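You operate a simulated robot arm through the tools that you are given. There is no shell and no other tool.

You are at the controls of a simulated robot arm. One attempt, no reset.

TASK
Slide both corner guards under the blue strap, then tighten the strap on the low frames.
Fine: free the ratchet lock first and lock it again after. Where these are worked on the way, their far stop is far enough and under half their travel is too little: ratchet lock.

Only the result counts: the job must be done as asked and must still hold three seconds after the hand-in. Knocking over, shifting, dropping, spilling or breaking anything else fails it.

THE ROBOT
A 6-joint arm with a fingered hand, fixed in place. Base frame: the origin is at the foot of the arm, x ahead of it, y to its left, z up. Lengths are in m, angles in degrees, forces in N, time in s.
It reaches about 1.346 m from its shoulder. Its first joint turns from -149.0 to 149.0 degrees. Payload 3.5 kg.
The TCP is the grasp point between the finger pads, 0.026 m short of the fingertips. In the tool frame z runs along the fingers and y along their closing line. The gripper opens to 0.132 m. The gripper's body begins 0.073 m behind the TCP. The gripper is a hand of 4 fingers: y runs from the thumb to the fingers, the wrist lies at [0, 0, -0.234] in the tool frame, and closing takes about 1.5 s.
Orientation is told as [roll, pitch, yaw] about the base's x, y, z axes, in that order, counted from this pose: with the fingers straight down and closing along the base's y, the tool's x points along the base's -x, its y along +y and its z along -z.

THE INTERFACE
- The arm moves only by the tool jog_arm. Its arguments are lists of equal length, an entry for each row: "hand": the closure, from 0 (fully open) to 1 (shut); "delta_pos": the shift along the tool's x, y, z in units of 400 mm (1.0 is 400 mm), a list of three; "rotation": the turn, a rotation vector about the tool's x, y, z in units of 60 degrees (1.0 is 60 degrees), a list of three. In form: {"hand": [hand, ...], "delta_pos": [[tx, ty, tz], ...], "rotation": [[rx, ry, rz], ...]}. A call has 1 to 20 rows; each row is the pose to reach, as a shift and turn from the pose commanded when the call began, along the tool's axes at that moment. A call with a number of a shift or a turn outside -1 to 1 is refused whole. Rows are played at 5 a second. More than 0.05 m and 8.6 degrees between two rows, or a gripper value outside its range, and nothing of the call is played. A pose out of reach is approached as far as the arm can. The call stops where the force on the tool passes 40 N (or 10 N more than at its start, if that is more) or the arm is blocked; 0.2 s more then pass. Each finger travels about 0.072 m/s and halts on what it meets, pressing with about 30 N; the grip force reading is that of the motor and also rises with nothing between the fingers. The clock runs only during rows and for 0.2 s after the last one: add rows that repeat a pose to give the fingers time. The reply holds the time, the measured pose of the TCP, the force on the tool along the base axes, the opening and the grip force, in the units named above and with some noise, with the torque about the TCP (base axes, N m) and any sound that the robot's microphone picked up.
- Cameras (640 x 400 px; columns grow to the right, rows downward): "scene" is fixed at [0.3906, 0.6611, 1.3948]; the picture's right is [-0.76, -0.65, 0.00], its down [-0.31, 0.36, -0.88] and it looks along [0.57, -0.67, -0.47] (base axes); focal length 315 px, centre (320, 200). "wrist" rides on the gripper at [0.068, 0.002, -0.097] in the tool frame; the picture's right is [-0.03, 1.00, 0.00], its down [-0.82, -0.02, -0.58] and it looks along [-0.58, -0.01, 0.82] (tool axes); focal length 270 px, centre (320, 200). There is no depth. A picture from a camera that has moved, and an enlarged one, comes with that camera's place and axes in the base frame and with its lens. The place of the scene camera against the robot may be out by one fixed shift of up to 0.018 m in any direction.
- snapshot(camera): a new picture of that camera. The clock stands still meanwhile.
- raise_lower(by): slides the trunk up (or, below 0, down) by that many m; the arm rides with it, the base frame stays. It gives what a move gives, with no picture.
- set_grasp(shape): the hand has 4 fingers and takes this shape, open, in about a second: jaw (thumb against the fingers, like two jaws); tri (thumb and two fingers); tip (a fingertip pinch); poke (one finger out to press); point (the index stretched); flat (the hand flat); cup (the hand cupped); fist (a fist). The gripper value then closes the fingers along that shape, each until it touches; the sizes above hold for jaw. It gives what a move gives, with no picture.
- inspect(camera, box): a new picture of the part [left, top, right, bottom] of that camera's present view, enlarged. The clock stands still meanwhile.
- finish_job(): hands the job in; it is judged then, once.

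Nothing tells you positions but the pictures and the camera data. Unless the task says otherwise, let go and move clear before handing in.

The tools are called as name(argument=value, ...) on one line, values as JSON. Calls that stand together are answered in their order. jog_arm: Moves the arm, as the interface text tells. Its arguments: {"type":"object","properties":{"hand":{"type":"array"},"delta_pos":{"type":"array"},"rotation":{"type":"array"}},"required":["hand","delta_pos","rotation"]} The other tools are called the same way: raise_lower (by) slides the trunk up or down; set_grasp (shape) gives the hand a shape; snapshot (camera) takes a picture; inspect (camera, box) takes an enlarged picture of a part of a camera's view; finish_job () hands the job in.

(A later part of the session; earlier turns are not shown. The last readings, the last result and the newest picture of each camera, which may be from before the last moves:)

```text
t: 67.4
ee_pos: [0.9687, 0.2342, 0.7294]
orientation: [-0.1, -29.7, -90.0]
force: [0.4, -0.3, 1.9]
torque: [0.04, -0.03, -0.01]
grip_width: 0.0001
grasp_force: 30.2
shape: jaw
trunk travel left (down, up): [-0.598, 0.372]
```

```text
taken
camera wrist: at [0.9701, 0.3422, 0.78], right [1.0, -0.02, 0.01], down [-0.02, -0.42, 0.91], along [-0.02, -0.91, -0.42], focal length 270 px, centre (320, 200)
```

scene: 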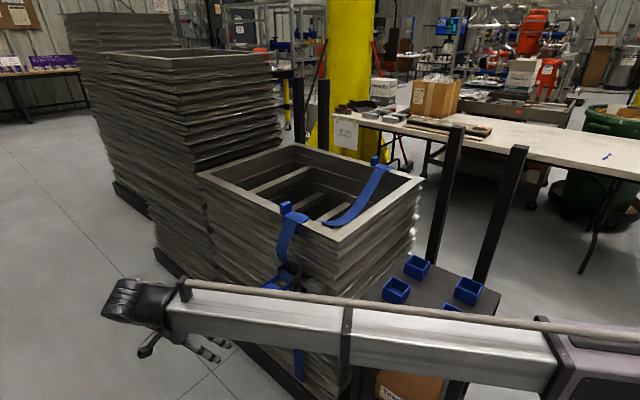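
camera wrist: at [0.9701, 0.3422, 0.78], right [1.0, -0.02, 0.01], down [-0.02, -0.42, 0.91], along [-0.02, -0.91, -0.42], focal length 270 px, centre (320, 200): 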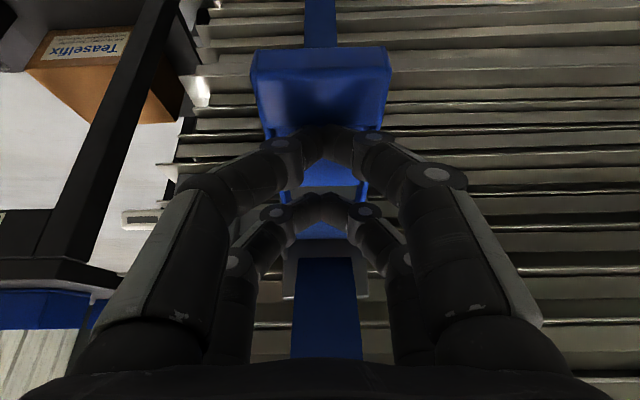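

The handle is swinging down easily at about 2 N, and its end has already dropped 2 cm. I'll continue down while drawing inward along the arc.

raise_lower(by=-0.018)

jog_arm(hand=[1.0, 1.0], delta_pos=[[-0.0217, 0, 0.0125], [-0.0217, 0, 0.0125]], rotation=[[0, 0, 0], [0, 0, 0]])

raise_lower(by=-0.015)

snapshot(camera="wrist")

inspect(camera="scene", box=[230, 140, 430, 300])

```text
t: 68.0
ee_pos: [0.968, 0.2348, 0.712]
orientation: [-0.1, -29.6, -89.9]
force: [-0.1, 0.5, 3.9]
torque: [0.04, -0.01, 0.02]
grip_width: 0.0
grasp_force: 29.5
shape: jaw
trunk travel left (down, up): [-0.58, 0.39]
```

```text
t: 68.7
ee_pos: [0.9683, 0.224, 0.713]
orientation: [-0.1, -29.7, -89.9]
force: [-1.4, -3.0, 3.3]
torque: [-0.01, -0.06, 0.0]
grip_width: 0.0
grasp_force: 30.1
shape: jaw
trunk travel left (down, up): [-0.58, 0.39]
```

```text
t: 69.3
ee_pos: [0.9688, 0.2215, 0.6989]
orientation: [0.1, -29.7, -90.1]
force: [0.4, -15.2, 8.4]
torque: [-0.36, -0.03, -0.02]
grip_width: 0.0
grasp_force: 29.5
shape: jaw
trunk travel left (down, up): [-0.565, 0.405]
```

```text
taken
camera wrist: at [0.9701, 0.3299, 0.7479], right [1.0, -0.02, 0.01], down [-0.02, -0.42, 0.91], along [-0.02, -0.91, -0.42], focal length 270 px, centre (320, 200)
```

wrist: 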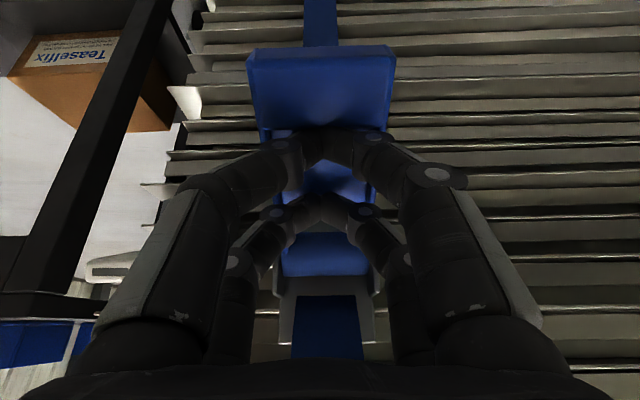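

```text
2.50 times, centred on (330, 220) of scene
camera zoom: at [0.3906, 0.6611, 1.3948], right [-0.76, -0.65, 0.0], down [-0.31, 0.36, -0.88], along [0.57, -0.67, -0.47], focal length 787 px, centre (295, 150)
```

zoom: 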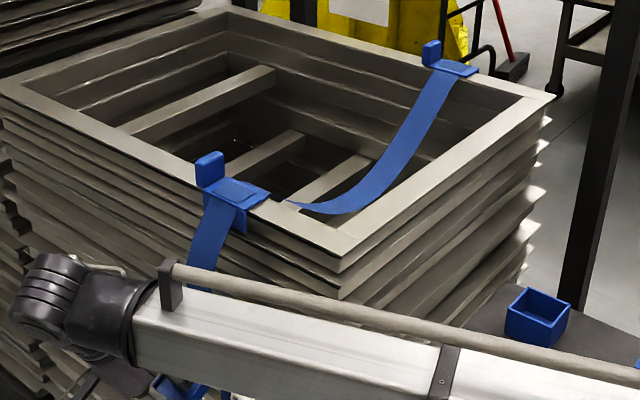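

The handle is about 28° down; its end bar now pushes the fingers inward, as the arc requires. I'll keep following the arc: in, then down.

jog_arm(hand=[1.0, 1.0], delta_pos=[[-0.0195, 0, 0.0113], [-0.0195, 0, 0.0113]], rotation=[[0, 0, 0], [0, 0, 0]])

raise_lower(by=-0.012)

jog_arm(hand=[1.0, 1.0], delta_pos=[[-0.0195, 0, 0.0113], [-0.0195, 0, 0.0113]], rotation=[[0, 0, 0], [0, 0, 0]])

snapshot(camera="wrist")

```text
t: 69.9
ee_pos: [0.9694, 0.2157, 0.6965]
orientation: [0.0, -29.5, -89.9]
force: [-3.2, 1.5, 3.9]
torque: [0.05, -0.04, 0.1]
grip_width: 0.0001
grasp_force: 29.7
shape: jaw
trunk travel left (down, up): [-0.565, 0.405]
```

```text
t: 70.5
ee_pos: [0.9703, 0.2147, 0.6854]
orientation: [-0.1, -29.7, -90.1]
force: [-1.9, -3.0, 5.4]
torque: [0.03, -0.09, 0.04]
grip_width: 0.0003
grasp_force: 29.5
shape: jaw
trunk travel left (down, up): [-0.553, 0.417]
```

```text
t: 71.1
ee_pos: [0.9693, 0.2062, 0.6849]
orientation: [0.0, -29.6, -89.9]
force: [-1.7, 6.7, 6.0]
torque: [0.02, 0.03, 0.1]
grip_width: 0.0
grasp_force: 30.0
shape: jaw
trunk travel left (down, up): [-0.553, 0.417]
```

```text
taken
camera wrist: at [0.9699, 0.3143, 0.7353], right [1.0, -0.02, 0.01], down [-0.02, -0.42, 0.91], along [-0.01, -0.91, -0.42], focal length 270 px, centre (320, 200)
```

wrist: 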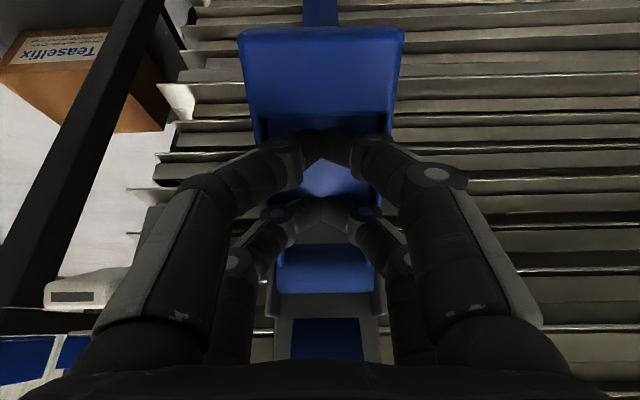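

It's moving smoothly at low force, about 40° down. I'll keep following the arc.

raise_lower(by=-0.012)

jog_arm(hand=[1.0, 1.0], delta_pos=[[-0.013, 0, 0.0075], [-0.013, 0, 0.0075]], rotation=[[0, 0, 0], [0, 0, 0]])

raise_lower(by=-0.01)

snapshot(camera="wrist")

inspect(camera="scene", box=[230, 140, 430, 300])

```text
t: 71.7
ee_pos: [0.9689, 0.2056, 0.6742]
orientation: [0.0, -29.7, -90.0]
force: [4.6, 3.7, 11.4]
torque: [-0.26, 0.13, 0.07]
grip_width: 0.0
grasp_force: 30.1
shape: jaw
trunk travel left (down, up): [-0.541, 0.429]
```

```text
t: 72.3
ee_pos: [0.9688, 0.2021, 0.6735]
orientation: [-0.1, -29.5, -89.9]
force: [4.5, 18.3, 10.4]
torque: [-0.22, 0.14, -0.15]
grip_width: 0.0001
grasp_force: 29.7
shape: jaw
trunk travel left (down, up): [-0.541, 0.429]
```

```text
t: 72.6
ee_pos: [0.9672, 0.2039, 0.6725]
orientation: [0.0, -29.9, -89.9]
force: [3.4, 10.3, 24.9]
torque: [-0.53, 0.27, -0.07]
grip_width: 0.0001
grasp_force: 30.3
shape: jaw
trunk travel left (down, up): [-0.538, 0.432]
stopped: the force on the tool passed its limit at 47 N (the readings are from after the stop); the commanded pose is now the measured one
```

```text
taken
camera wrist: at [0.9694, 0.3105, 0.7219], right [1.0, -0.02, 0.01], down [-0.02, -0.42, 0.91], along [-0.01, -0.91, -0.42], focal length 270 px, centre (320, 200)
```

wrist: 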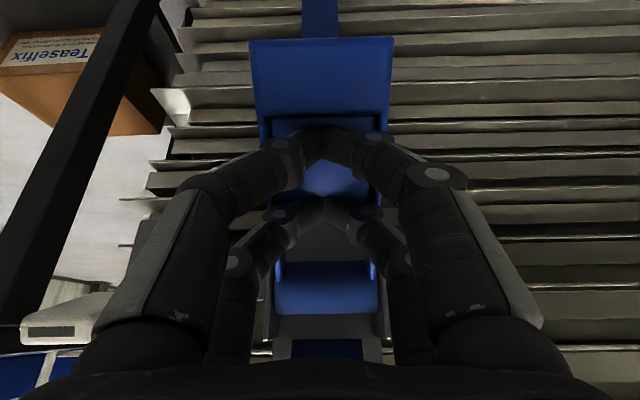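

```text
2.50 times, centred on (330, 220) of scene
camera zoom: at [0.3906, 0.6611, 1.3948], right [-0.76, -0.65, 0.0], down [-0.31, 0.36, -0.88], along [0.57, -0.67, -0.47], focal length 787 px, centre (295, 150)
```

zoom: 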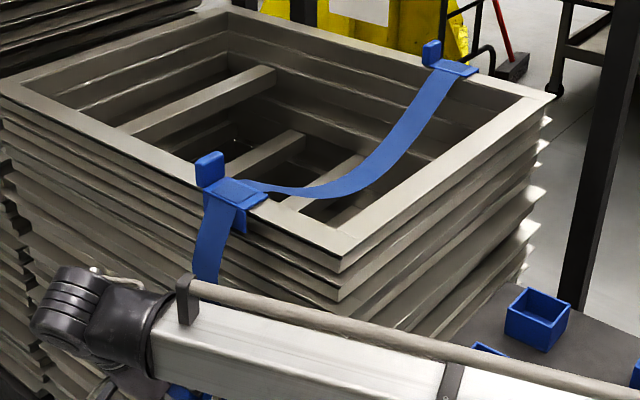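

The strap sag has clearly shrunk, so down is the tightening stroke. Force now tripped the limit at about 47° down. I'll back off and look at whether the handle holds there.

jog_arm(hand=[1.0, 1.0, 1.0, 1.0, 1.0, 1.0], delta_pos=[[0.0217, 0, -0.0125], [0.065, 0, -0.0375], [0.13, 0, -0.075], [0.216, 0, -0.125], [0.303, 0, -0.175], [0.39, 0, -0.225]], rotation=[[0, 0, 0], [0, 0, 0], [0, 0, 0], [0, 0, 0], [0, 0, 0], [0, 0, 0]])

snapshot(camera="wrist")

inspect(camera="scene", box=[200, 140, 400, 330])

```text
t: 73.2
ee_pos: [0.9691, 0.2105, 0.6735]
orientation: [0.2, -30.9, -90.6]
force: [0.0, -9.2, 13.8]
torque: [-0.11, -0.03, -0.03]
grip_width: 0.0001
grasp_force: 29.9
shape: jaw
trunk travel left (down, up): [-0.538, 0.432]
stopped in row 2: the force on the tool passed its limit at 52 N (the readings are from after the stop); the commanded pose is now the measured one
```

```text
taken
camera wrist: at [0.9708, 0.3203, 0.7213], right [1.0, -0.03, 0.02], down [-0.03, -0.4, 0.92], along [-0.02, -0.92, -0.4], focal length 270 px, centre (320, 200)
```

wrist: 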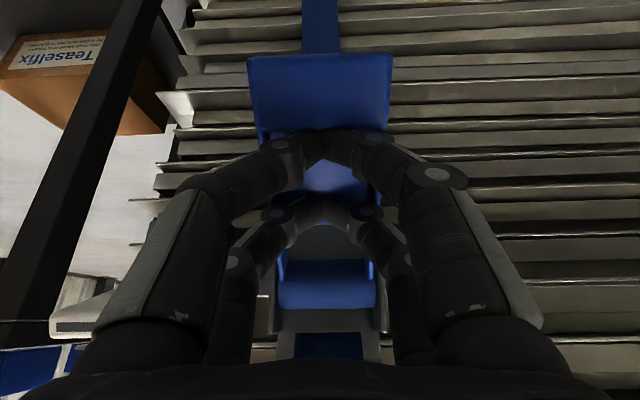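

```text
2.11 times, centred on (300, 235) of scene
camera zoom: at [0.3906, 0.6611, 1.3948], right [-0.76, -0.65, 0.0], down [-0.31, 0.36, -0.88], along [0.57, -0.67, -0.47], focal length 663 px, centre (362, 126)
```

zoom: 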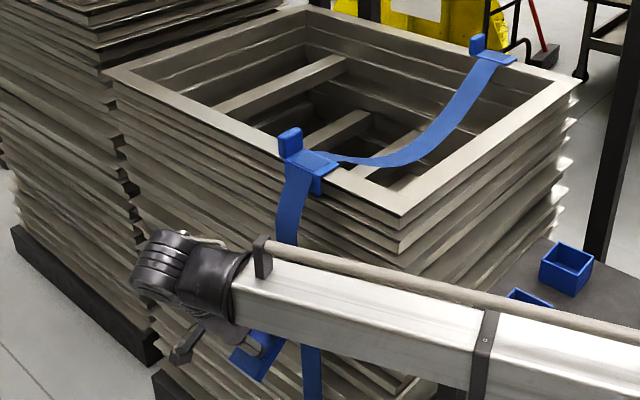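

The front pair is caught behind the handle's end bar when pulling straight out. I'll lift up first, which slides off the handle.

raise_lower(by=0.03)

snapshot(camera="wrist")

```text
t: 74.0
ee_pos: [0.9694, 0.2148, 0.7022]
orientation: [0.1, -30.8, -90.4]
force: [-1.4, 3.0, 3.9]
torque: [0.09, -0.03, 0.08]
grip_width: 0.0002
grasp_force: 29.9
shape: jaw
trunk travel left (down, up): [-0.568, 0.402]
```

```text
taken
camera wrist: at [0.971, 0.3239, 0.7502], right [1.0, -0.03, 0.01], down [-0.03, -0.4, 0.91], along [-0.02, -0.91, -0.41], focal length 270 px, centre (320, 200)
```

wrist: 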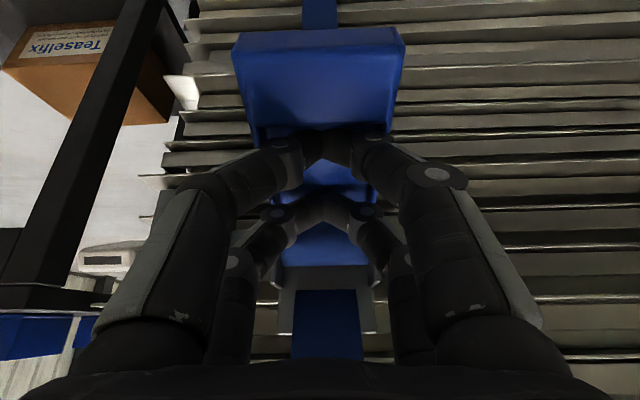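

The handle is following back up. I'll check whether the strap kept its tightening.

raise_lower(by=0.04)

inspect(camera="scene", box=[230, 140, 430, 300])

snapshot(camera="wrist")

```text
t: 74.8
ee_pos: [0.9688, 0.2143, 0.7418]
orientation: [0.1, -30.9, -90.5]
force: [0.7, 0.6, -0.4]
torque: [0.03, 0.01, -0.01]
grip_width: 0.0
grasp_force: 29.6
shape: jaw
trunk travel left (down, up): [-0.608, 0.362]
```

```text
2.50 times, centred on (330, 220) of scene
camera zoom: at [0.3906, 0.6611, 1.3948], right [-0.76, -0.65, 0.0], down [-0.31, 0.36, -0.88], along [0.57, -0.67, -0.47], focal length 787 px, centre (295, 150)
```

zoom: 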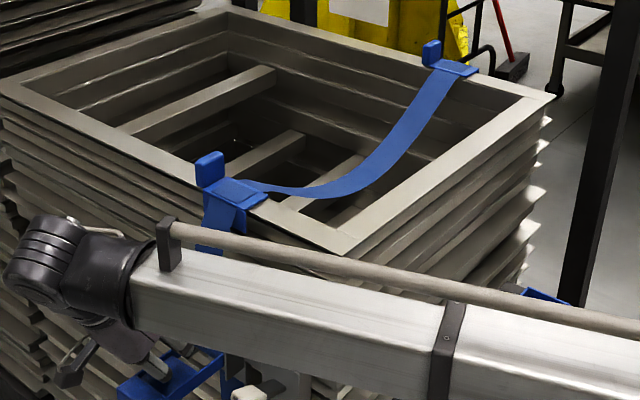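

```text
taken
camera wrist: at [0.9717, 0.3231, 0.7898], right [1.0, -0.03, 0.02], down [-0.03, -0.4, 0.91], along [-0.02, -0.91, -0.4], focal length 270 px, centre (320, 200)
```

wrist: 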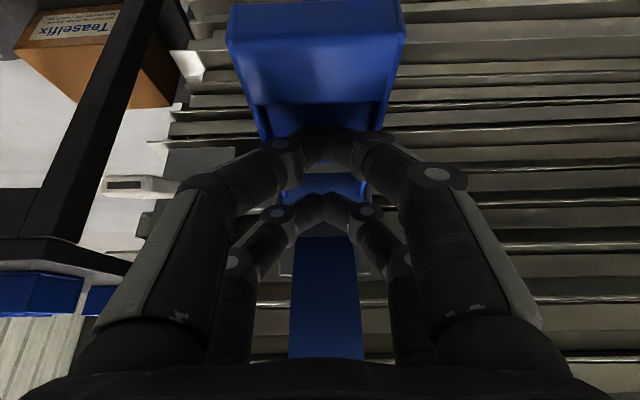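

The strap kept its shorter length while the spring-loaded handle returned to level, so it's a pumping ratchet. I'll lift clear and turn the hand another 90°, so all four closed fingertips press the end bar in a line and the camera sees the handle in profile from +x.

raise_lower(by=0.1)

jog_arm(hand=[1.0, 1.0, 1.0, 1.0, 1.0], delta_pos=[[0.06, 0, -0.0165], [0.12, 0, -0.033], [0.18, 0, -0.0494], [0.24, 0, -0.0658], [0.3, 0, -0.0823]], rotation=[[0, 0.103, 0], [0, 0.206, 0], [0, 0.309, 0], [0, 0.412, 0], [0, 0.515, 0]])

jog_arm(hand=[1.0, 1.0, 1.0, 1.0, 1.0, 1.0, 1.0, 1.0], delta_pos=[[0, 0, 0], [0, 0, 0], [0, 0, 0], [0, 0, 0], [0, 0, 0], [0, 0, 0], [0, 0, 0], [0, 0, 0]], rotation=[[0, 0, 0.12], [0, 0, 0.24], [0, 0, 0.36], [0, 0, 0.48], [0, 0, 0.6], [0, 0, 0.72], [0, 0, 0.84], [0, 0, 0.96]])

```text
t: 76.1
ee_pos: [0.9692, 0.2137, 0.8425]
orientation: [0.1, -30.9, -90.5]
force: [0.6, -0.7, 0.4]
torque: [0.02, -0.03, 0.01]
grip_width: 0.0
grasp_force: 30.0
shape: jaw
trunk travel left (down, up): [-0.708, 0.262]
```

```text
t: 77.3
ee_pos: [0.9687, 0.3362, 0.8093]
orientation: [0.2, 0.1, -90.4]
force: [-0.6, 0.4, 0.0]
torque: [0.0, 0.03, -0.01]
grip_width: 0.0
grasp_force: 30.1
shape: jaw
out of reach, approached as far as the arm can: row 1, 2, 3, 4
trunk travel left (down, up): [-0.708, 0.262]
```

```text
t: 79.1
ee_pos: [0.9704, 0.3358, 0.8089]
orientation: [-0.1, 0.1, -148.2]
force: [-0.4, -1.0, 0.1]
torque: [0.0, -0.03, 0.0]
grip_width: 0.0
grasp_force: 30.2
shape: jaw
trunk travel left (down, up): [-0.708, 0.262]
```

The yaw works. I'll finish the turn and look.

jog_arm(hand=[1.0, 1.0, 1.0, 1.0, 1.0], delta_pos=[[0, 0, 0], [0, 0, 0], [0, 0, 0], [0, 0, 0], [0, 0, 0]], rotation=[[0, 0, 0.11], [0, 0, 0.22], [0, 0, 0.33], [0, 0, 0.43], [0, 0, 0.53]])

snapshot(camera="wrist")

snapshot(camera="scene")

```text
t: 80.3
ee_pos: [0.9694, 0.3333, 0.8094]
orientation: [0.1, 0.1, -179.9]
force: [-0.1, 0.7, 0.6]
torque: [0.0, 0.0, -0.02]
grip_width: 0.0
grasp_force: 29.9
shape: jaw
trunk travel left (down, up): [-0.708, 0.262]
```

```text
taken
camera wrist: at [1.0381, 0.3325, 0.9058], right [-0.02, -1.0, 0.0], down [-0.82, 0.02, 0.58], along [-0.58, 0.01, -0.82], focal length 270 px, centre (320, 200)
```

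wrist: 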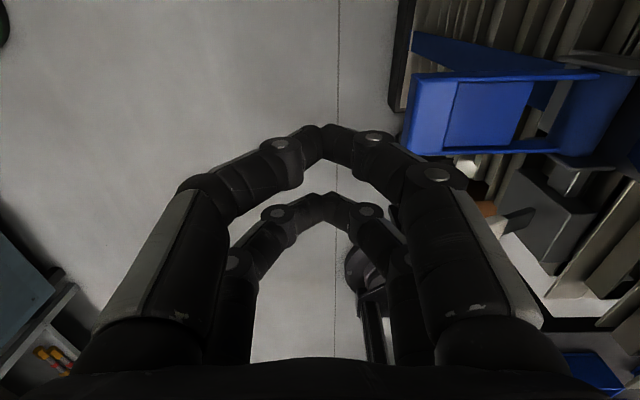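

```text
taken
```

scene: 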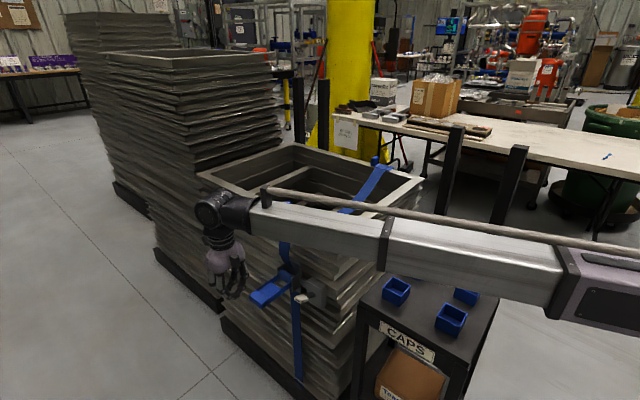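

It's in place. Next I'll tilt 25° towards the frame over the end bar, lower to just above it and check in profile.

jog_arm(hand=[1.0, 1.0, 1.0, 1.0, 1.0], delta_pos=[[0, 0.05, -0.0034], [0, 0.1, -0.0137], [0, 0.15, -0.0308], [0, 0.2018, -0.0548], [0, 0.2018, -0.0548]], rotation=[[-0.1042, 0, 0], [-0.2083, 0, 0], [-0.3125, 0, 0], [-0.4167, 0, 0], [-0.4167, 0, 0]])

raise_lower(by=-0.07)

snapshot(camera="wrist")

```text
t: 81.5
ee_pos: [0.9692, 0.2525, 0.8316]
orientation: [25.0, 0.1, -179.8]
force: [0.3, 0.2, -0.7]
torque: [0.03, -0.02, -0.02]
grip_width: 0.0
grasp_force: 30.2
shape: jaw
trunk travel left (down, up): [-0.708, 0.262]
```

```text
t: 82.6
ee_pos: [0.9691, 0.2531, 0.7616]
orientation: [24.9, 0.2, -179.8]
force: [0.0, 0.4, -0.3]
torque: [0.01, -0.01, 0.0]
grip_width: 0.0
grasp_force: 29.6
shape: jaw
trunk travel left (down, up): [-0.638, 0.332]
```

```text
taken
camera wrist: at [1.0378, 0.2922, 0.8493], right [-0.02, -0.91, 0.42], down [-0.82, 0.26, 0.51], along [-0.57, -0.33, -0.75], focal length 270 px, centre (320, 200)
```

wrist: 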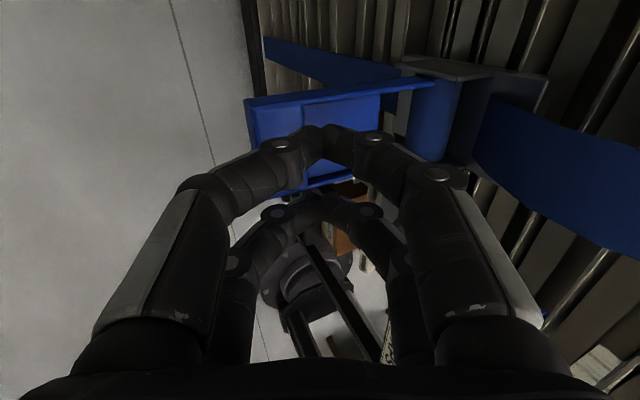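

The tips are over the end bar, so I'll start stroke 2 with vertical lowering first.

raise_lower(by=-0.045)

raise_lower(by=-0.03)

snapshot(camera="wrist")

```text
t: 83.5
ee_pos: [0.9697, 0.2525, 0.7149]
orientation: [24.9, 0.1, -179.8]
force: [-0.2, 0.1, 3.0]
torque: [-0.03, -0.01, 0.05]
grip_width: 0.0
grasp_force: 29.9
shape: jaw
trunk travel left (down, up): [-0.593, 0.377]
```

```text
t: 84.2
ee_pos: [0.9691, 0.2517, 0.6851]
orientation: [24.8, 0.1, -179.8]
force: [0.6, 2.8, 3.6]
torque: [-0.03, 0.0, 0.03]
grip_width: 0.0
grasp_force: 29.7
shape: jaw
trunk travel left (down, up): [-0.563, 0.407]
```

```text
taken
camera wrist: at [1.0376, 0.2926, 0.7746], right [-0.02, -0.91, 0.42], down [-0.82, 0.26, 0.51], along [-0.57, -0.33, -0.75], focal length 270 px, centre (320, 200)
```

wrist: 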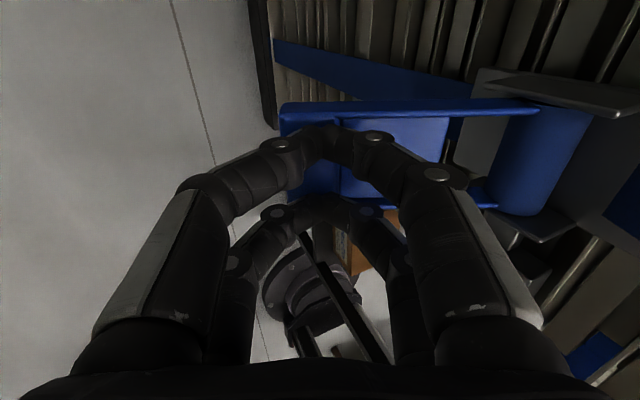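

The profile view works well: the tips press the end bar and the handle is about 28° down at under 5 N. Continuing with in-and-down steps.

jog_arm(hand=[1.0, 1.0], delta_pos=[[0, 0.0181, 0.0085], [0, 0.0181, 0.0085]], rotation=[[0, 0, 0], [0, 0, 0]])

raise_lower(by=-0.018)

jog_arm(hand=[1.0, 1.0], delta_pos=[[0, 0.0204, 0.0095], [0, 0.0204, 0.0095]], rotation=[[0, 0, 0], [0, 0, 0]])

raise_lower(by=-0.014)

snapshot(camera="wrist")

inspect(camera="scene", box=[230, 140, 430, 300])

```text
t: 84.8
ee_pos: [0.9701, 0.2453, 0.6856]
orientation: [24.9, 0.1, -179.9]
force: [-0.6, 3.5, 4.4]
torque: [0.06, 0.07, -0.08]
grip_width: 0.0
grasp_force: 29.4
shape: jaw
trunk travel left (down, up): [-0.563, 0.407]
```

```text
t: 85.5
ee_pos: [0.97, 0.2427, 0.6699]
orientation: [24.9, 0.2, -179.9]
force: [1.5, -9.7, 13.3]
torque: [-0.52, -0.3, -0.17]
grip_width: 0.0
grasp_force: 29.4
shape: jaw
trunk travel left (down, up): [-0.545, 0.425]
```

```text
t: 86.1
ee_pos: [0.9705, 0.2366, 0.6683]
orientation: [24.8, 0.0, -179.7]
force: [-0.3, 6.4, 3.5]
torque: [0.07, 0.13, -0.12]
grip_width: 0.0
grasp_force: 29.9
shape: jaw
trunk travel left (down, up): [-0.545, 0.425]
```

```text
t: 86.6
ee_pos: [0.9686, 0.2353, 0.662]
orientation: [25.4, 0.5, -179.9]
force: [-1.8, 7.3, 35.9]
torque: [-0.33, -0.01, -0.18]
grip_width: 0.0003
grasp_force: 30.1
shape: jaw
trunk travel left (down, up): [-0.534, 0.436]
stopped: the force on the tool passed its limit at 49 N (the readings are from after the stop); the commanded pose is now the measured one
```

```text
taken
camera wrist: at [1.0362, 0.2756, 0.7499], right [-0.03, -0.9, 0.43], down [-0.82, 0.26, 0.51], along [-0.57, -0.34, -0.75], focal length 270 px, centre (320, 200)
```

wrist: 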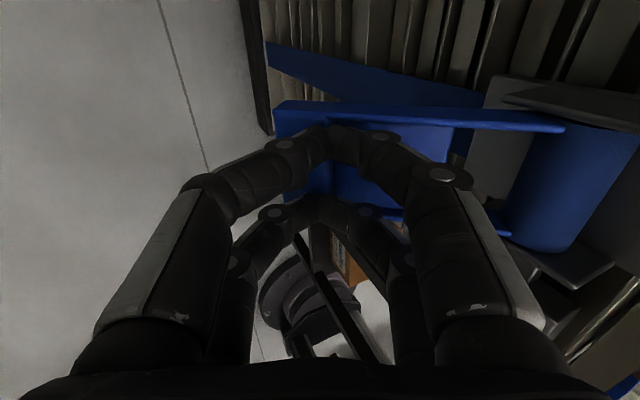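

```text
2.50 times, centred on (330, 220) of scene
camera zoom: at [0.3906, 0.6611, 1.3948], right [-0.76, -0.65, 0.0], down [-0.31, 0.36, -0.88], along [0.57, -0.67, -0.47], focal length 787 px, centre (295, 150)
```

zoom: 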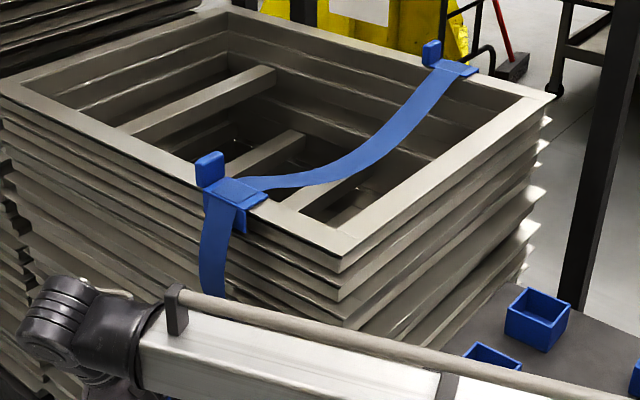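

Stroke 2 shortened the strap again, and the lower stop is at about 43°. I'll repeat the cycle: up, out, down, in, down to the stop.

raise_lower(by=0.084)

jog_arm(hand=[1.0, 1.0], delta_pos=[[0, -0.0385, -0.018], [0, -0.0385, -0.018]], rotation=[[0, 0, 0], [0, 0, 0]])

snapshot(camera="wrist")

inspect(camera="scene", box=[230, 140, 430, 300])

```text
t: 87.8
ee_pos: [0.9724, 0.2356, 0.7409]
orientation: [25.2, 0.3, -179.7]
force: [-0.8, -0.8, -0.5]
torque: [0.02, 0.0, -0.05]
grip_width: 0.0
grasp_force: 29.5
shape: jaw
trunk travel left (down, up): [-0.618, 0.352]
```

```text
t: 88.4
ee_pos: [0.9716, 0.2531, 0.7404]
orientation: [25.2, 0.3, -179.7]
force: [0.7, -0.2, 0.0]
torque: [0.02, 0.02, 0.01]
grip_width: 0.0002
grasp_force: 29.5
shape: jaw
trunk travel left (down, up): [-0.618, 0.352]
```

```text
taken
camera wrist: at [1.0382, 0.2928, 0.8297], right [-0.02, -0.9, 0.43], down [-0.82, 0.26, 0.51], along [-0.57, -0.34, -0.75], focal length 270 px, centre (320, 200)
```

wrist: 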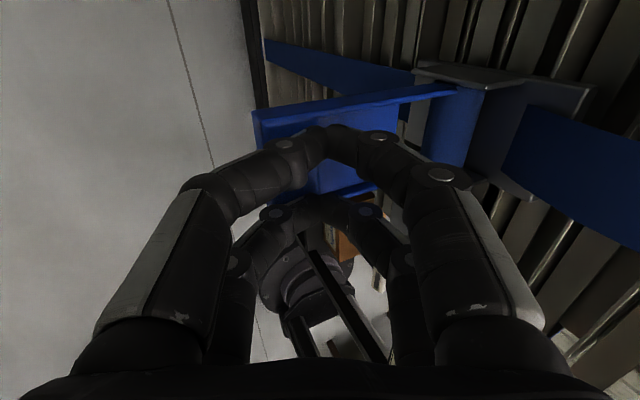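

```text
2.50 times, centred on (330, 220) of scene
camera zoom: at [0.3906, 0.6611, 1.3948], right [-0.76, -0.65, 0.0], down [-0.31, 0.36, -0.88], along [0.57, -0.67, -0.47], focal length 787 px, centre (295, 150)
```

zoom: 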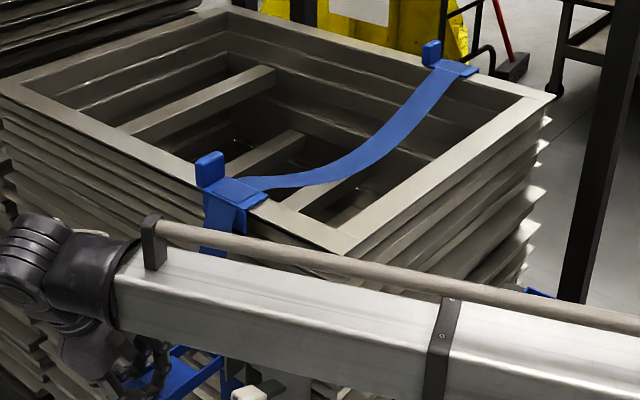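

The strap held and the handle is back up. Stroke 3.

raise_lower(by=-0.055)

jog_arm(hand=[1.0, 1.0], delta_pos=[[0, 0.0181, 0.0085], [0, 0.0181, 0.0085]], rotation=[[0, 0, 0], [0, 0, 0]])

raise_lower(by=-0.016)

jog_arm(hand=[1.0, 1.0], delta_pos=[[0, 0.0204, 0.0095], [0, 0.0204, 0.0095]], rotation=[[0, 0, 0], [0, 0, 0]])

raise_lower(by=-0.014)

inspect(camera="scene", box=[230, 140, 430, 300])

```text
t: 89.3
ee_pos: [0.9704, 0.2532, 0.6864]
orientation: [25.1, 0.3, -179.7]
force: [0.1, 1.8, 4.8]
torque: [-0.01, -0.07, 0.03]
grip_width: 0.0001
grasp_force: 30.1
shape: jaw
trunk travel left (down, up): [-0.563, 0.407]
```

```text
t: 90.0
ee_pos: [0.9703, 0.2451, 0.6863]
orientation: [25.2, 0.3, -179.7]
force: [0.1, 4.1, 5.2]
torque: [0.04, 0.06, -0.09]
grip_width: 0.0006
grasp_force: 30.1
shape: jaw
trunk travel left (down, up): [-0.563, 0.407]
```

```text
t: 90.6
ee_pos: [0.9707, 0.2415, 0.6724]
orientation: [25.4, 0.4, -179.7]
force: [2.5, -10.8, 12.7]
torque: [-0.46, 0.13, 0.14]
grip_width: 0.0
grasp_force: 29.9
shape: jaw
trunk travel left (down, up): [-0.547, 0.423]
```

```text
t: 91.2
ee_pos: [0.9699, 0.2369, 0.6709]
orientation: [25.1, 0.3, -179.7]
force: [-0.2, 5.8, 4.1]
torque: [0.13, 0.08, -0.12]
grip_width: 0.0
grasp_force: 29.8
shape: jaw
trunk travel left (down, up): [-0.547, 0.423]
```

```text
t: 91.8
ee_pos: [0.9704, 0.2333, 0.6606]
orientation: [25.8, 0.7, -179.7]
force: [-0.7, 5.5, 35.8]
torque: [-0.41, 0.46, -0.15]
grip_width: 0.0
grasp_force: 30.4
shape: jaw
trunk travel left (down, up): [-0.533, 0.437]
stopped: the force on the tool passed its limit at 47 N (the readings are from after the stop); the commanded pose is now the measured one
```

```text
2.50 times, centred on (330, 220) of scene
camera zoom: at [0.3906, 0.6611, 1.3948], right [-0.76, -0.65, 0.0], down [-0.31, 0.36, -0.88], along [0.57, -0.67, -0.47], focal length 787 px, centre (295, 150)
```

zoom: 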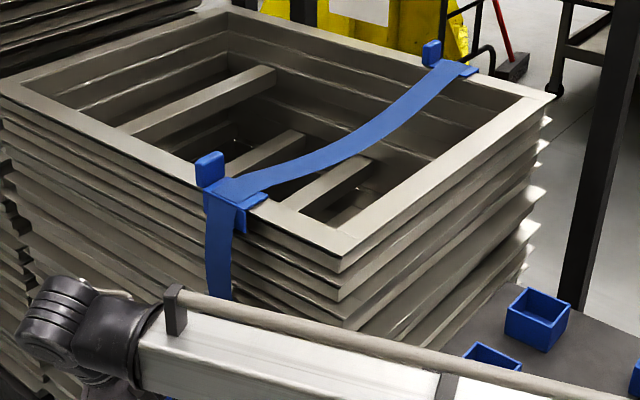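

It's almost straight now, with a little sag left. Stroke 4.

raise_lower(by=0.084)

jog_arm(hand=[1.0, 1.0], delta_pos=[[0, -0.043, -0.0205], [0, -0.043, -0.0205]], rotation=[[-0.0, 0, 0], [-0.0, 0, 0]])

snapshot(camera="wrist")

inspect(camera="scene", box=[230, 140, 430, 300])

```text
t: 93.0
ee_pos: [0.9735, 0.2337, 0.7412]
orientation: [25.7, 0.5, -179.8]
force: [0.4, 0.0, 0.2]
torque: [0.0, 0.0, 0.02]
grip_width: 0.0
grasp_force: 30.3
shape: jaw
trunk travel left (down, up): [-0.617, 0.353]
```

```text
t: 93.5
ee_pos: [0.9719, 0.2532, 0.7417]
orientation: [25.5, 0.4, -179.7]
force: [-0.5, 0.0, 0.5]
torque: [-0.05, -0.01, 0.02]
grip_width: 0.0003
grasp_force: 30.7
shape: jaw
trunk travel left (down, up): [-0.617, 0.353]
```

```text
taken
camera wrist: at [1.0393, 0.295, 0.8298], right [-0.02, -0.9, 0.43], down [-0.82, 0.26, 0.51], along [-0.57, -0.34, -0.75], focal length 270 px, centre (320, 200)
```

wrist: 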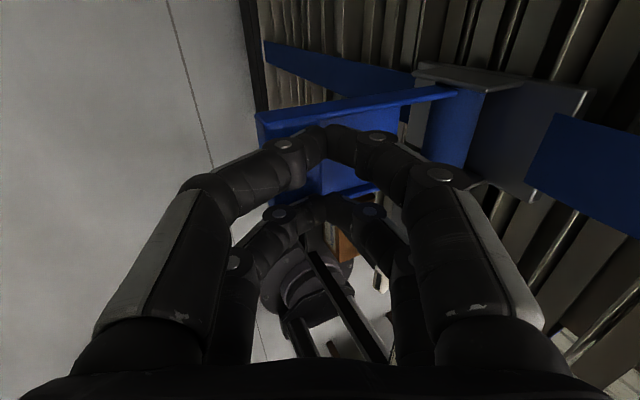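

```text
2.50 times, centred on (330, 220) of scene
camera zoom: at [0.3906, 0.6611, 1.3948], right [-0.76, -0.65, 0.0], down [-0.31, 0.36, -0.88], along [0.57, -0.67, -0.47], focal length 787 px, centre (295, 150)
```

zoom: 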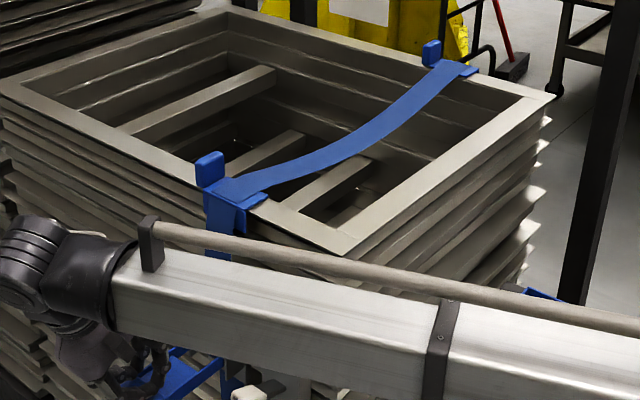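

raise_lower(by=-0.056)

jog_arm(hand=[1.0, 1.0], delta_pos=[[0, 0.0181, 0.0085], [0, 0.0181, 0.0085]], rotation=[[0, 0, 0], [0, 0, 0]])

raise_lower(by=-0.016)

jog_arm(hand=[1.0, 1.0], delta_pos=[[0, 0.0204, 0.0095], [0, 0.0204, 0.0095]], rotation=[[0, 0, 0], [0, 0, 0]])

raise_lower(by=-0.014)

inspect(camera="scene", box=[230, 140, 430, 300])

```text
t: 94.5
ee_pos: [0.9721, 0.2543, 0.6859]
orientation: [25.4, 0.5, -179.7]
force: [-0.3, 1.7, 3.8]
torque: [-0.01, -0.06, -0.01]
grip_width: 0.0002
grasp_force: 29.7
shape: jaw
trunk travel left (down, up): [-0.561, 0.409]
```

```text
t: 95.1
ee_pos: [0.9721, 0.2459, 0.6851]
orientation: [25.5, 0.5, -179.6]
force: [-0.9, 3.5, 3.6]
torque: [0.05, -0.01, 0.03]
grip_width: 0.0001
grasp_force: 29.9
shape: jaw
trunk travel left (down, up): [-0.561, 0.409]
```

```text
t: 95.8
ee_pos: [0.9717, 0.2419, 0.671]
orientation: [25.7, 0.6, -179.8]
force: [2.2, -13.8, 15.0]
torque: [-0.6, 0.02, 0.1]
grip_width: 0.0001
grasp_force: 30.7
shape: jaw
trunk travel left (down, up): [-0.545, 0.425]
```

```text
t: 96.3
ee_pos: [0.971, 0.2383, 0.6703]
orientation: [25.3, 0.5, -179.6]
force: [-1.1, 4.2, 4.5]
torque: [0.08, 0.05, -0.04]
grip_width: 0.0001
grasp_force: 30.0
shape: jaw
trunk travel left (down, up): [-0.545, 0.425]
```

```text
t: 96.9
ee_pos: [0.9706, 0.2355, 0.6612]
orientation: [26.2, 0.9, -179.7]
force: [-1.1, 5.6, 37.5]
torque: [-0.44, 0.24, -0.17]
grip_width: 0.0
grasp_force: 30.0
shape: jaw
trunk travel left (down, up): [-0.532, 0.438]
stopped: the force on the tool passed its limit at 49 N (the readings are from after the stop); the commanded pose is now the measured one
```

```text
2.50 times, centred on (330, 220) of scene
camera zoom: at [0.3906, 0.6611, 1.3948], right [-0.76, -0.65, 0.0], down [-0.31, 0.36, -0.88], along [0.57, -0.67, -0.47], focal length 787 px, centre (295, 150)
```

zoom: 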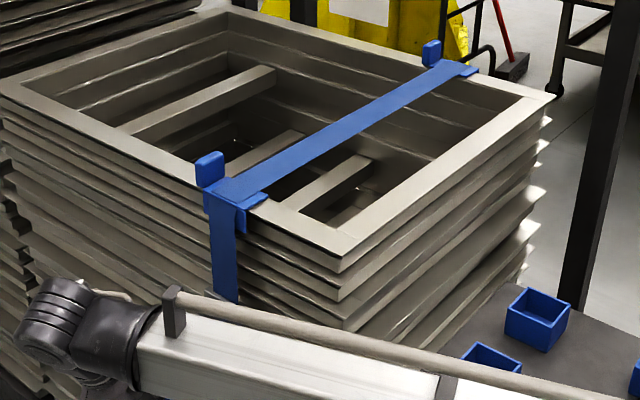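

The strap is now straight. I'll lift off and inspect it closely.

raise_lower(by=0.084)

raise_lower(by=0.08)

inspect(camera="scene", box=[270, 140, 400, 240])

snapshot(camera="wrist")

snapshot(camera="scene")

```text
t: 98.1
ee_pos: [0.9735, 0.2355, 0.7406]
orientation: [26.0, 0.8, -179.7]
force: [-0.3, 0.7, -0.9]
torque: [0.0, 0.02, 0.02]
grip_width: 0.0001
grasp_force: 30.0
shape: jaw
trunk travel left (down, up): [-0.616, 0.354]
```

```text
t: 99.3
ee_pos: [0.9749, 0.2354, 0.82]
orientation: [26.0, 0.7, -179.6]
force: [0.2, -0.2, 0.9]
torque: [-0.02, -0.02, -0.02]
grip_width: 0.0001
grasp_force: 30.0
shape: jaw
trunk travel left (down, up): [-0.696, 0.274]
```

```text
4.00 times, centred on (335, 190) of scene
camera zoom: at [0.3906, 0.6611, 1.3948], right [-0.76, -0.65, 0.0], down [-0.31, 0.36, -0.88], along [0.57, -0.67, -0.47], focal length 1259 px, centre (260, 240)
```

zoom: 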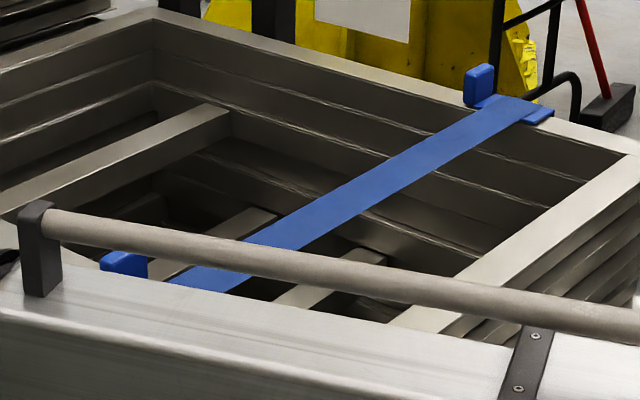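

```text
taken
camera wrist: at [1.0402, 0.2768, 0.9093], right [-0.03, -0.9, 0.44], down [-0.82, 0.27, 0.5], along [-0.57, -0.35, -0.75], focal length 270 px, centre (320, 200)
```

wrist: 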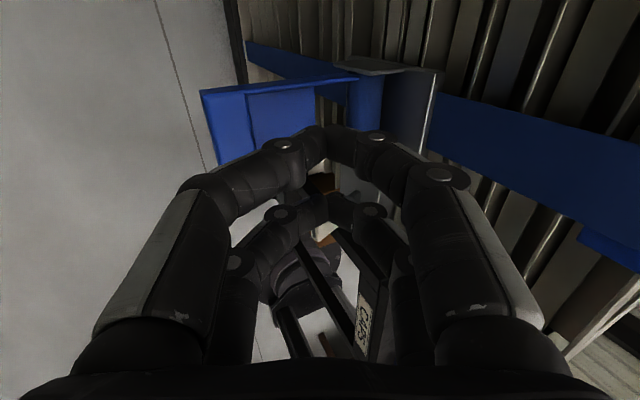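

```text
taken
```

scene: 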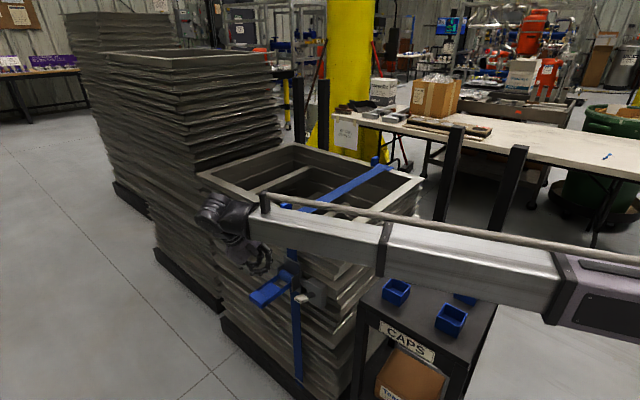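

The strap looks taut. I'll move the arm aside to inspect the full strap and the ratchet before locking.

jog_arm(hand=[1.0, 1.0, 0.8, 0.6, 0.4, 0.2], delta_pos=[[0, -0.1, -0.047], [0, -0.2, -0.094], [0, -0.3, -0.141], [0, -0.4, -0.188], [0, -0.5, -0.235], [0, -0.6, -0.282]], rotation=[[0, 0, 0], [0, 0, 0], [0, 0, 0], [0, 0, 0], [0, 0, 0], [0, 0, 0]])

snapshot(camera="scene")

inspect(camera="scene", box=[270, 145, 400, 226])

inspect(camera="scene", box=[230, 190, 350, 320])

```text
t: 100.7
ee_pos: [0.9738, 0.5003, 0.8212]
orientation: [25.9, 0.7, -179.6]
force: [-0.8, 0.7, -1.3]
torque: [-0.04, 0.03, 0.03]
grip_width: 0.104
grasp_force: 0.0
shape: jaw
trunk travel left (down, up): [-0.696, 0.274]
```

```text
taken
```

scene: 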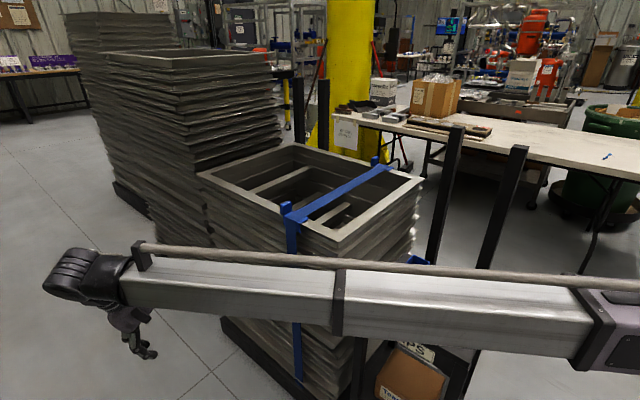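

```text
4.92 times, centred on (335, 186) of scene
camera zoom: at [0.3906, 0.6611, 1.3948], right [-0.76, -0.65, 0.0], down [-0.31, 0.36, -0.88], along [0.57, -0.67, -0.47], focal length 1550 px, centre (246, 271)
```

zoom: 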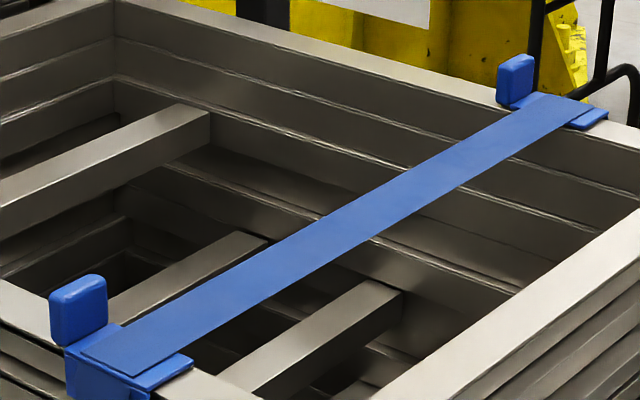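

```text
3.08 times, centred on (290, 255) of scene
camera zoom: at [0.3906, 0.6611, 1.3948], right [-0.76, -0.65, 0.0], down [-0.31, 0.36, -0.88], along [0.57, -0.67, -0.47], focal length 969 px, centre (412, 31)
```

zoom: 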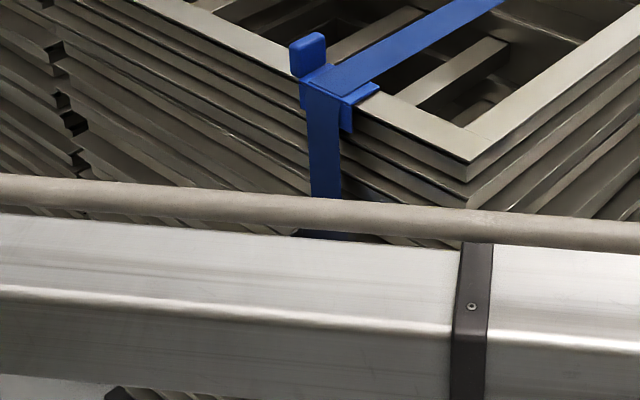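

The strap is flat and straight over both guards. As a tightness check I'll try one more gentle stroke and compare the handle's resistance.

jog_arm(hand=[0.4, 0.6, 0.8, 1.0, 1.0, 1.0, 1.0], delta_pos=[[0, 0.095, 0.0463], [0, 0.19, 0.0927], [0, 0.285, 0.139], [0, 0.38, 0.1854], [0, 0.475, 0.2317], [0, 0.5568, 0.2716], [0, 0.5568, 0.2716]], rotation=[[0, 0, 0], [0, 0, 0], [0, 0, 0], [0, 0, 0], [0, 0, 0], [0, 0, 0], [0, 0, 0]])

raise_lower(by=-0.08)

raise_lower(by=-0.03)

snapshot(camera="wrist")

```text
t: 102.3
ee_pos: [0.9734, 0.2529, 0.8208]
orientation: [25.9, 0.7, -179.6]
force: [-0.1, -0.5, 0.0]
torque: [0.0, 0.01, 0.02]
grip_width: 0.0002
grasp_force: 30.2
shape: jaw
out of reach, approached as far as the arm can: row 2, 6, 7
trunk travel left (down, up): [-0.696, 0.274]
```

```text
t: 103.5
ee_pos: [0.9733, 0.2538, 0.7414]
orientation: [25.8, 0.7, -179.7]
force: [0.1, 0.4, 0.2]
torque: [0.03, -0.02, 0.07]
grip_width: 0.0
grasp_force: 29.9
shape: jaw
trunk travel left (down, up): [-0.616, 0.354]
```

```text
t: 104.2
ee_pos: [0.9737, 0.2529, 0.7118]
orientation: [25.9, 0.7, -179.8]
force: [0.6, 0.1, 2.5]
torque: [-0.02, 0.0, 0.02]
grip_width: 0.0
grasp_force: 29.6
shape: jaw
trunk travel left (down, up): [-0.586, 0.384]
```

```text
taken
camera wrist: at [1.04, 0.2956, 0.7996], right [-0.03, -0.9, 0.44], down [-0.82, 0.27, 0.5], along [-0.57, -0.35, -0.75], focal length 270 px, centre (320, 200)
```

wrist: 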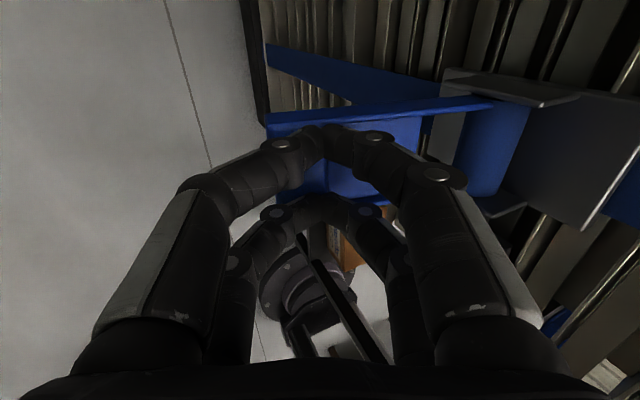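

The handle resistance is unchanged, about 2.5 N of return spring only, and the strap is already fully straight after four equal take-ups, so I won't add a fifth. I'll lift off and move over the lock lever to push it back down.

raise_lower(by=0.11)

jog_arm(hand=[1.0, 1.0, 1.0, 1.0, 1.0], delta_pos=[[-0.07, 0.035, 0.017], [-0.14, 0.07, 0.034], [-0.21, 0.105, 0.051], [-0.2725, 0.1415, 0.0687], [-0.2725, 0.1415, 0.0687]], rotation=[[0, 0, 0], [0, 0, 0], [0, 0, 0], [0, 0, 0], [0, 0, 0]])

snapshot(camera="wrist")

inspect(camera="scene", box=[210, 200, 370, 330])

```text
t: 105.6
ee_pos: [0.9736, 0.2541, 0.8212]
orientation: [26.0, 0.7, -179.7]
force: [-0.3, 0.4, 0.4]
torque: [0.0, -0.02, 0.0]
grip_width: 0.0001
grasp_force: 30.0
shape: jaw
trunk travel left (down, up): [-0.696, 0.274]
```

```text
t: 106.8
ee_pos: [0.8656, 0.1898, 0.8208]
orientation: [25.9, 0.6, -179.7]
force: [0.3, 0.4, -0.6]
torque: [0.02, 0.01, 0.0]
grip_width: 0.0001
grasp_force: 30.2
shape: jaw
trunk travel left (down, up): [-0.696, 0.274]
```

```text
taken
camera wrist: at [0.9328, 0.2311, 0.9095], right [-0.03, -0.9, 0.44], down [-0.82, 0.27, 0.5], along [-0.57, -0.35, -0.75], focal length 270 px, centre (320, 200)
```

wrist: 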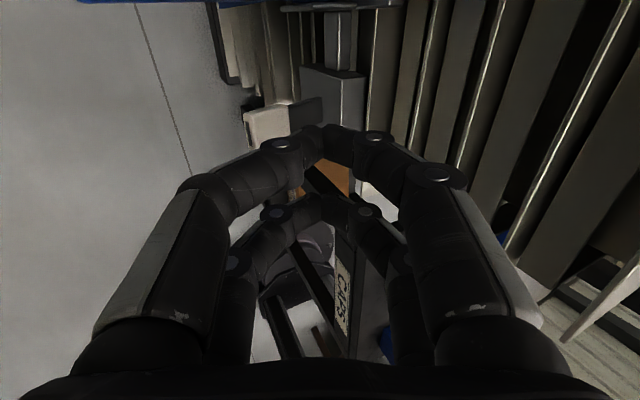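

```text
3.08 times, centred on (290, 265) of scene
camera zoom: at [0.3906, 0.6611, 1.3948], right [-0.76, -0.65, 0.0], down [-0.31, 0.36, -0.88], along [0.57, -0.67, -0.47], focal length 969 px, centre (412, 0)
```

zoom: 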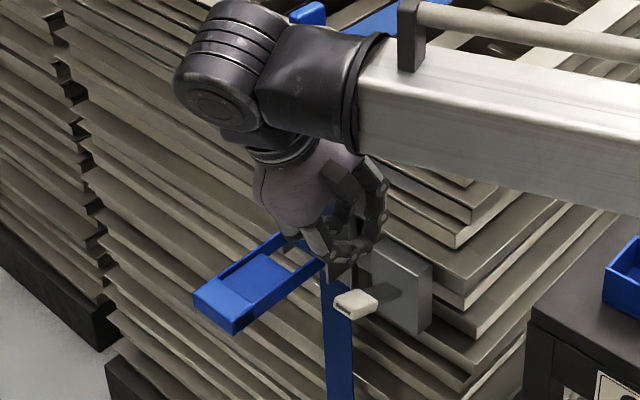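

The knob is right under the fingertips. I'll lower and push it down in steps.

raise_lower(by=-0.06)

raise_lower(by=-0.02)

snapshot(camera="wrist")

```text
t: 107.8
ee_pos: [0.866, 0.19, 0.7614]
orientation: [25.9, 0.7, -179.6]
force: [-0.8, -0.3, 0.2]
torque: [-0.01, -0.01, 0.03]
grip_width: 0.0
grasp_force: 30.0
shape: jaw
trunk travel left (down, up): [-0.636, 0.334]
```

```text
t: 108.5
ee_pos: [0.8662, 0.1906, 0.7409]
orientation: [25.9, 0.7, -179.6]
force: [-0.2, -0.2, 0.7]
torque: [0.01, 0.0, 0.01]
grip_width: 0.0001
grasp_force: 30.1
shape: jaw
trunk travel left (down, up): [-0.616, 0.354]
```

```text
taken
camera wrist: at [0.9329, 0.2314, 0.8294], right [-0.03, -0.9, 0.44], down [-0.82, 0.27, 0.5], along [-0.57, -0.35, -0.75], focal length 270 px, centre (320, 200)
```

wrist: 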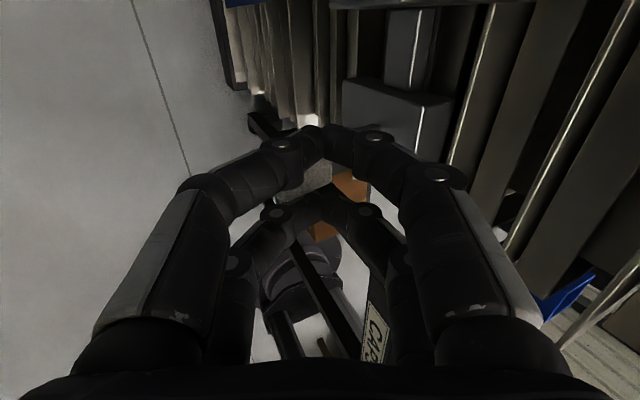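

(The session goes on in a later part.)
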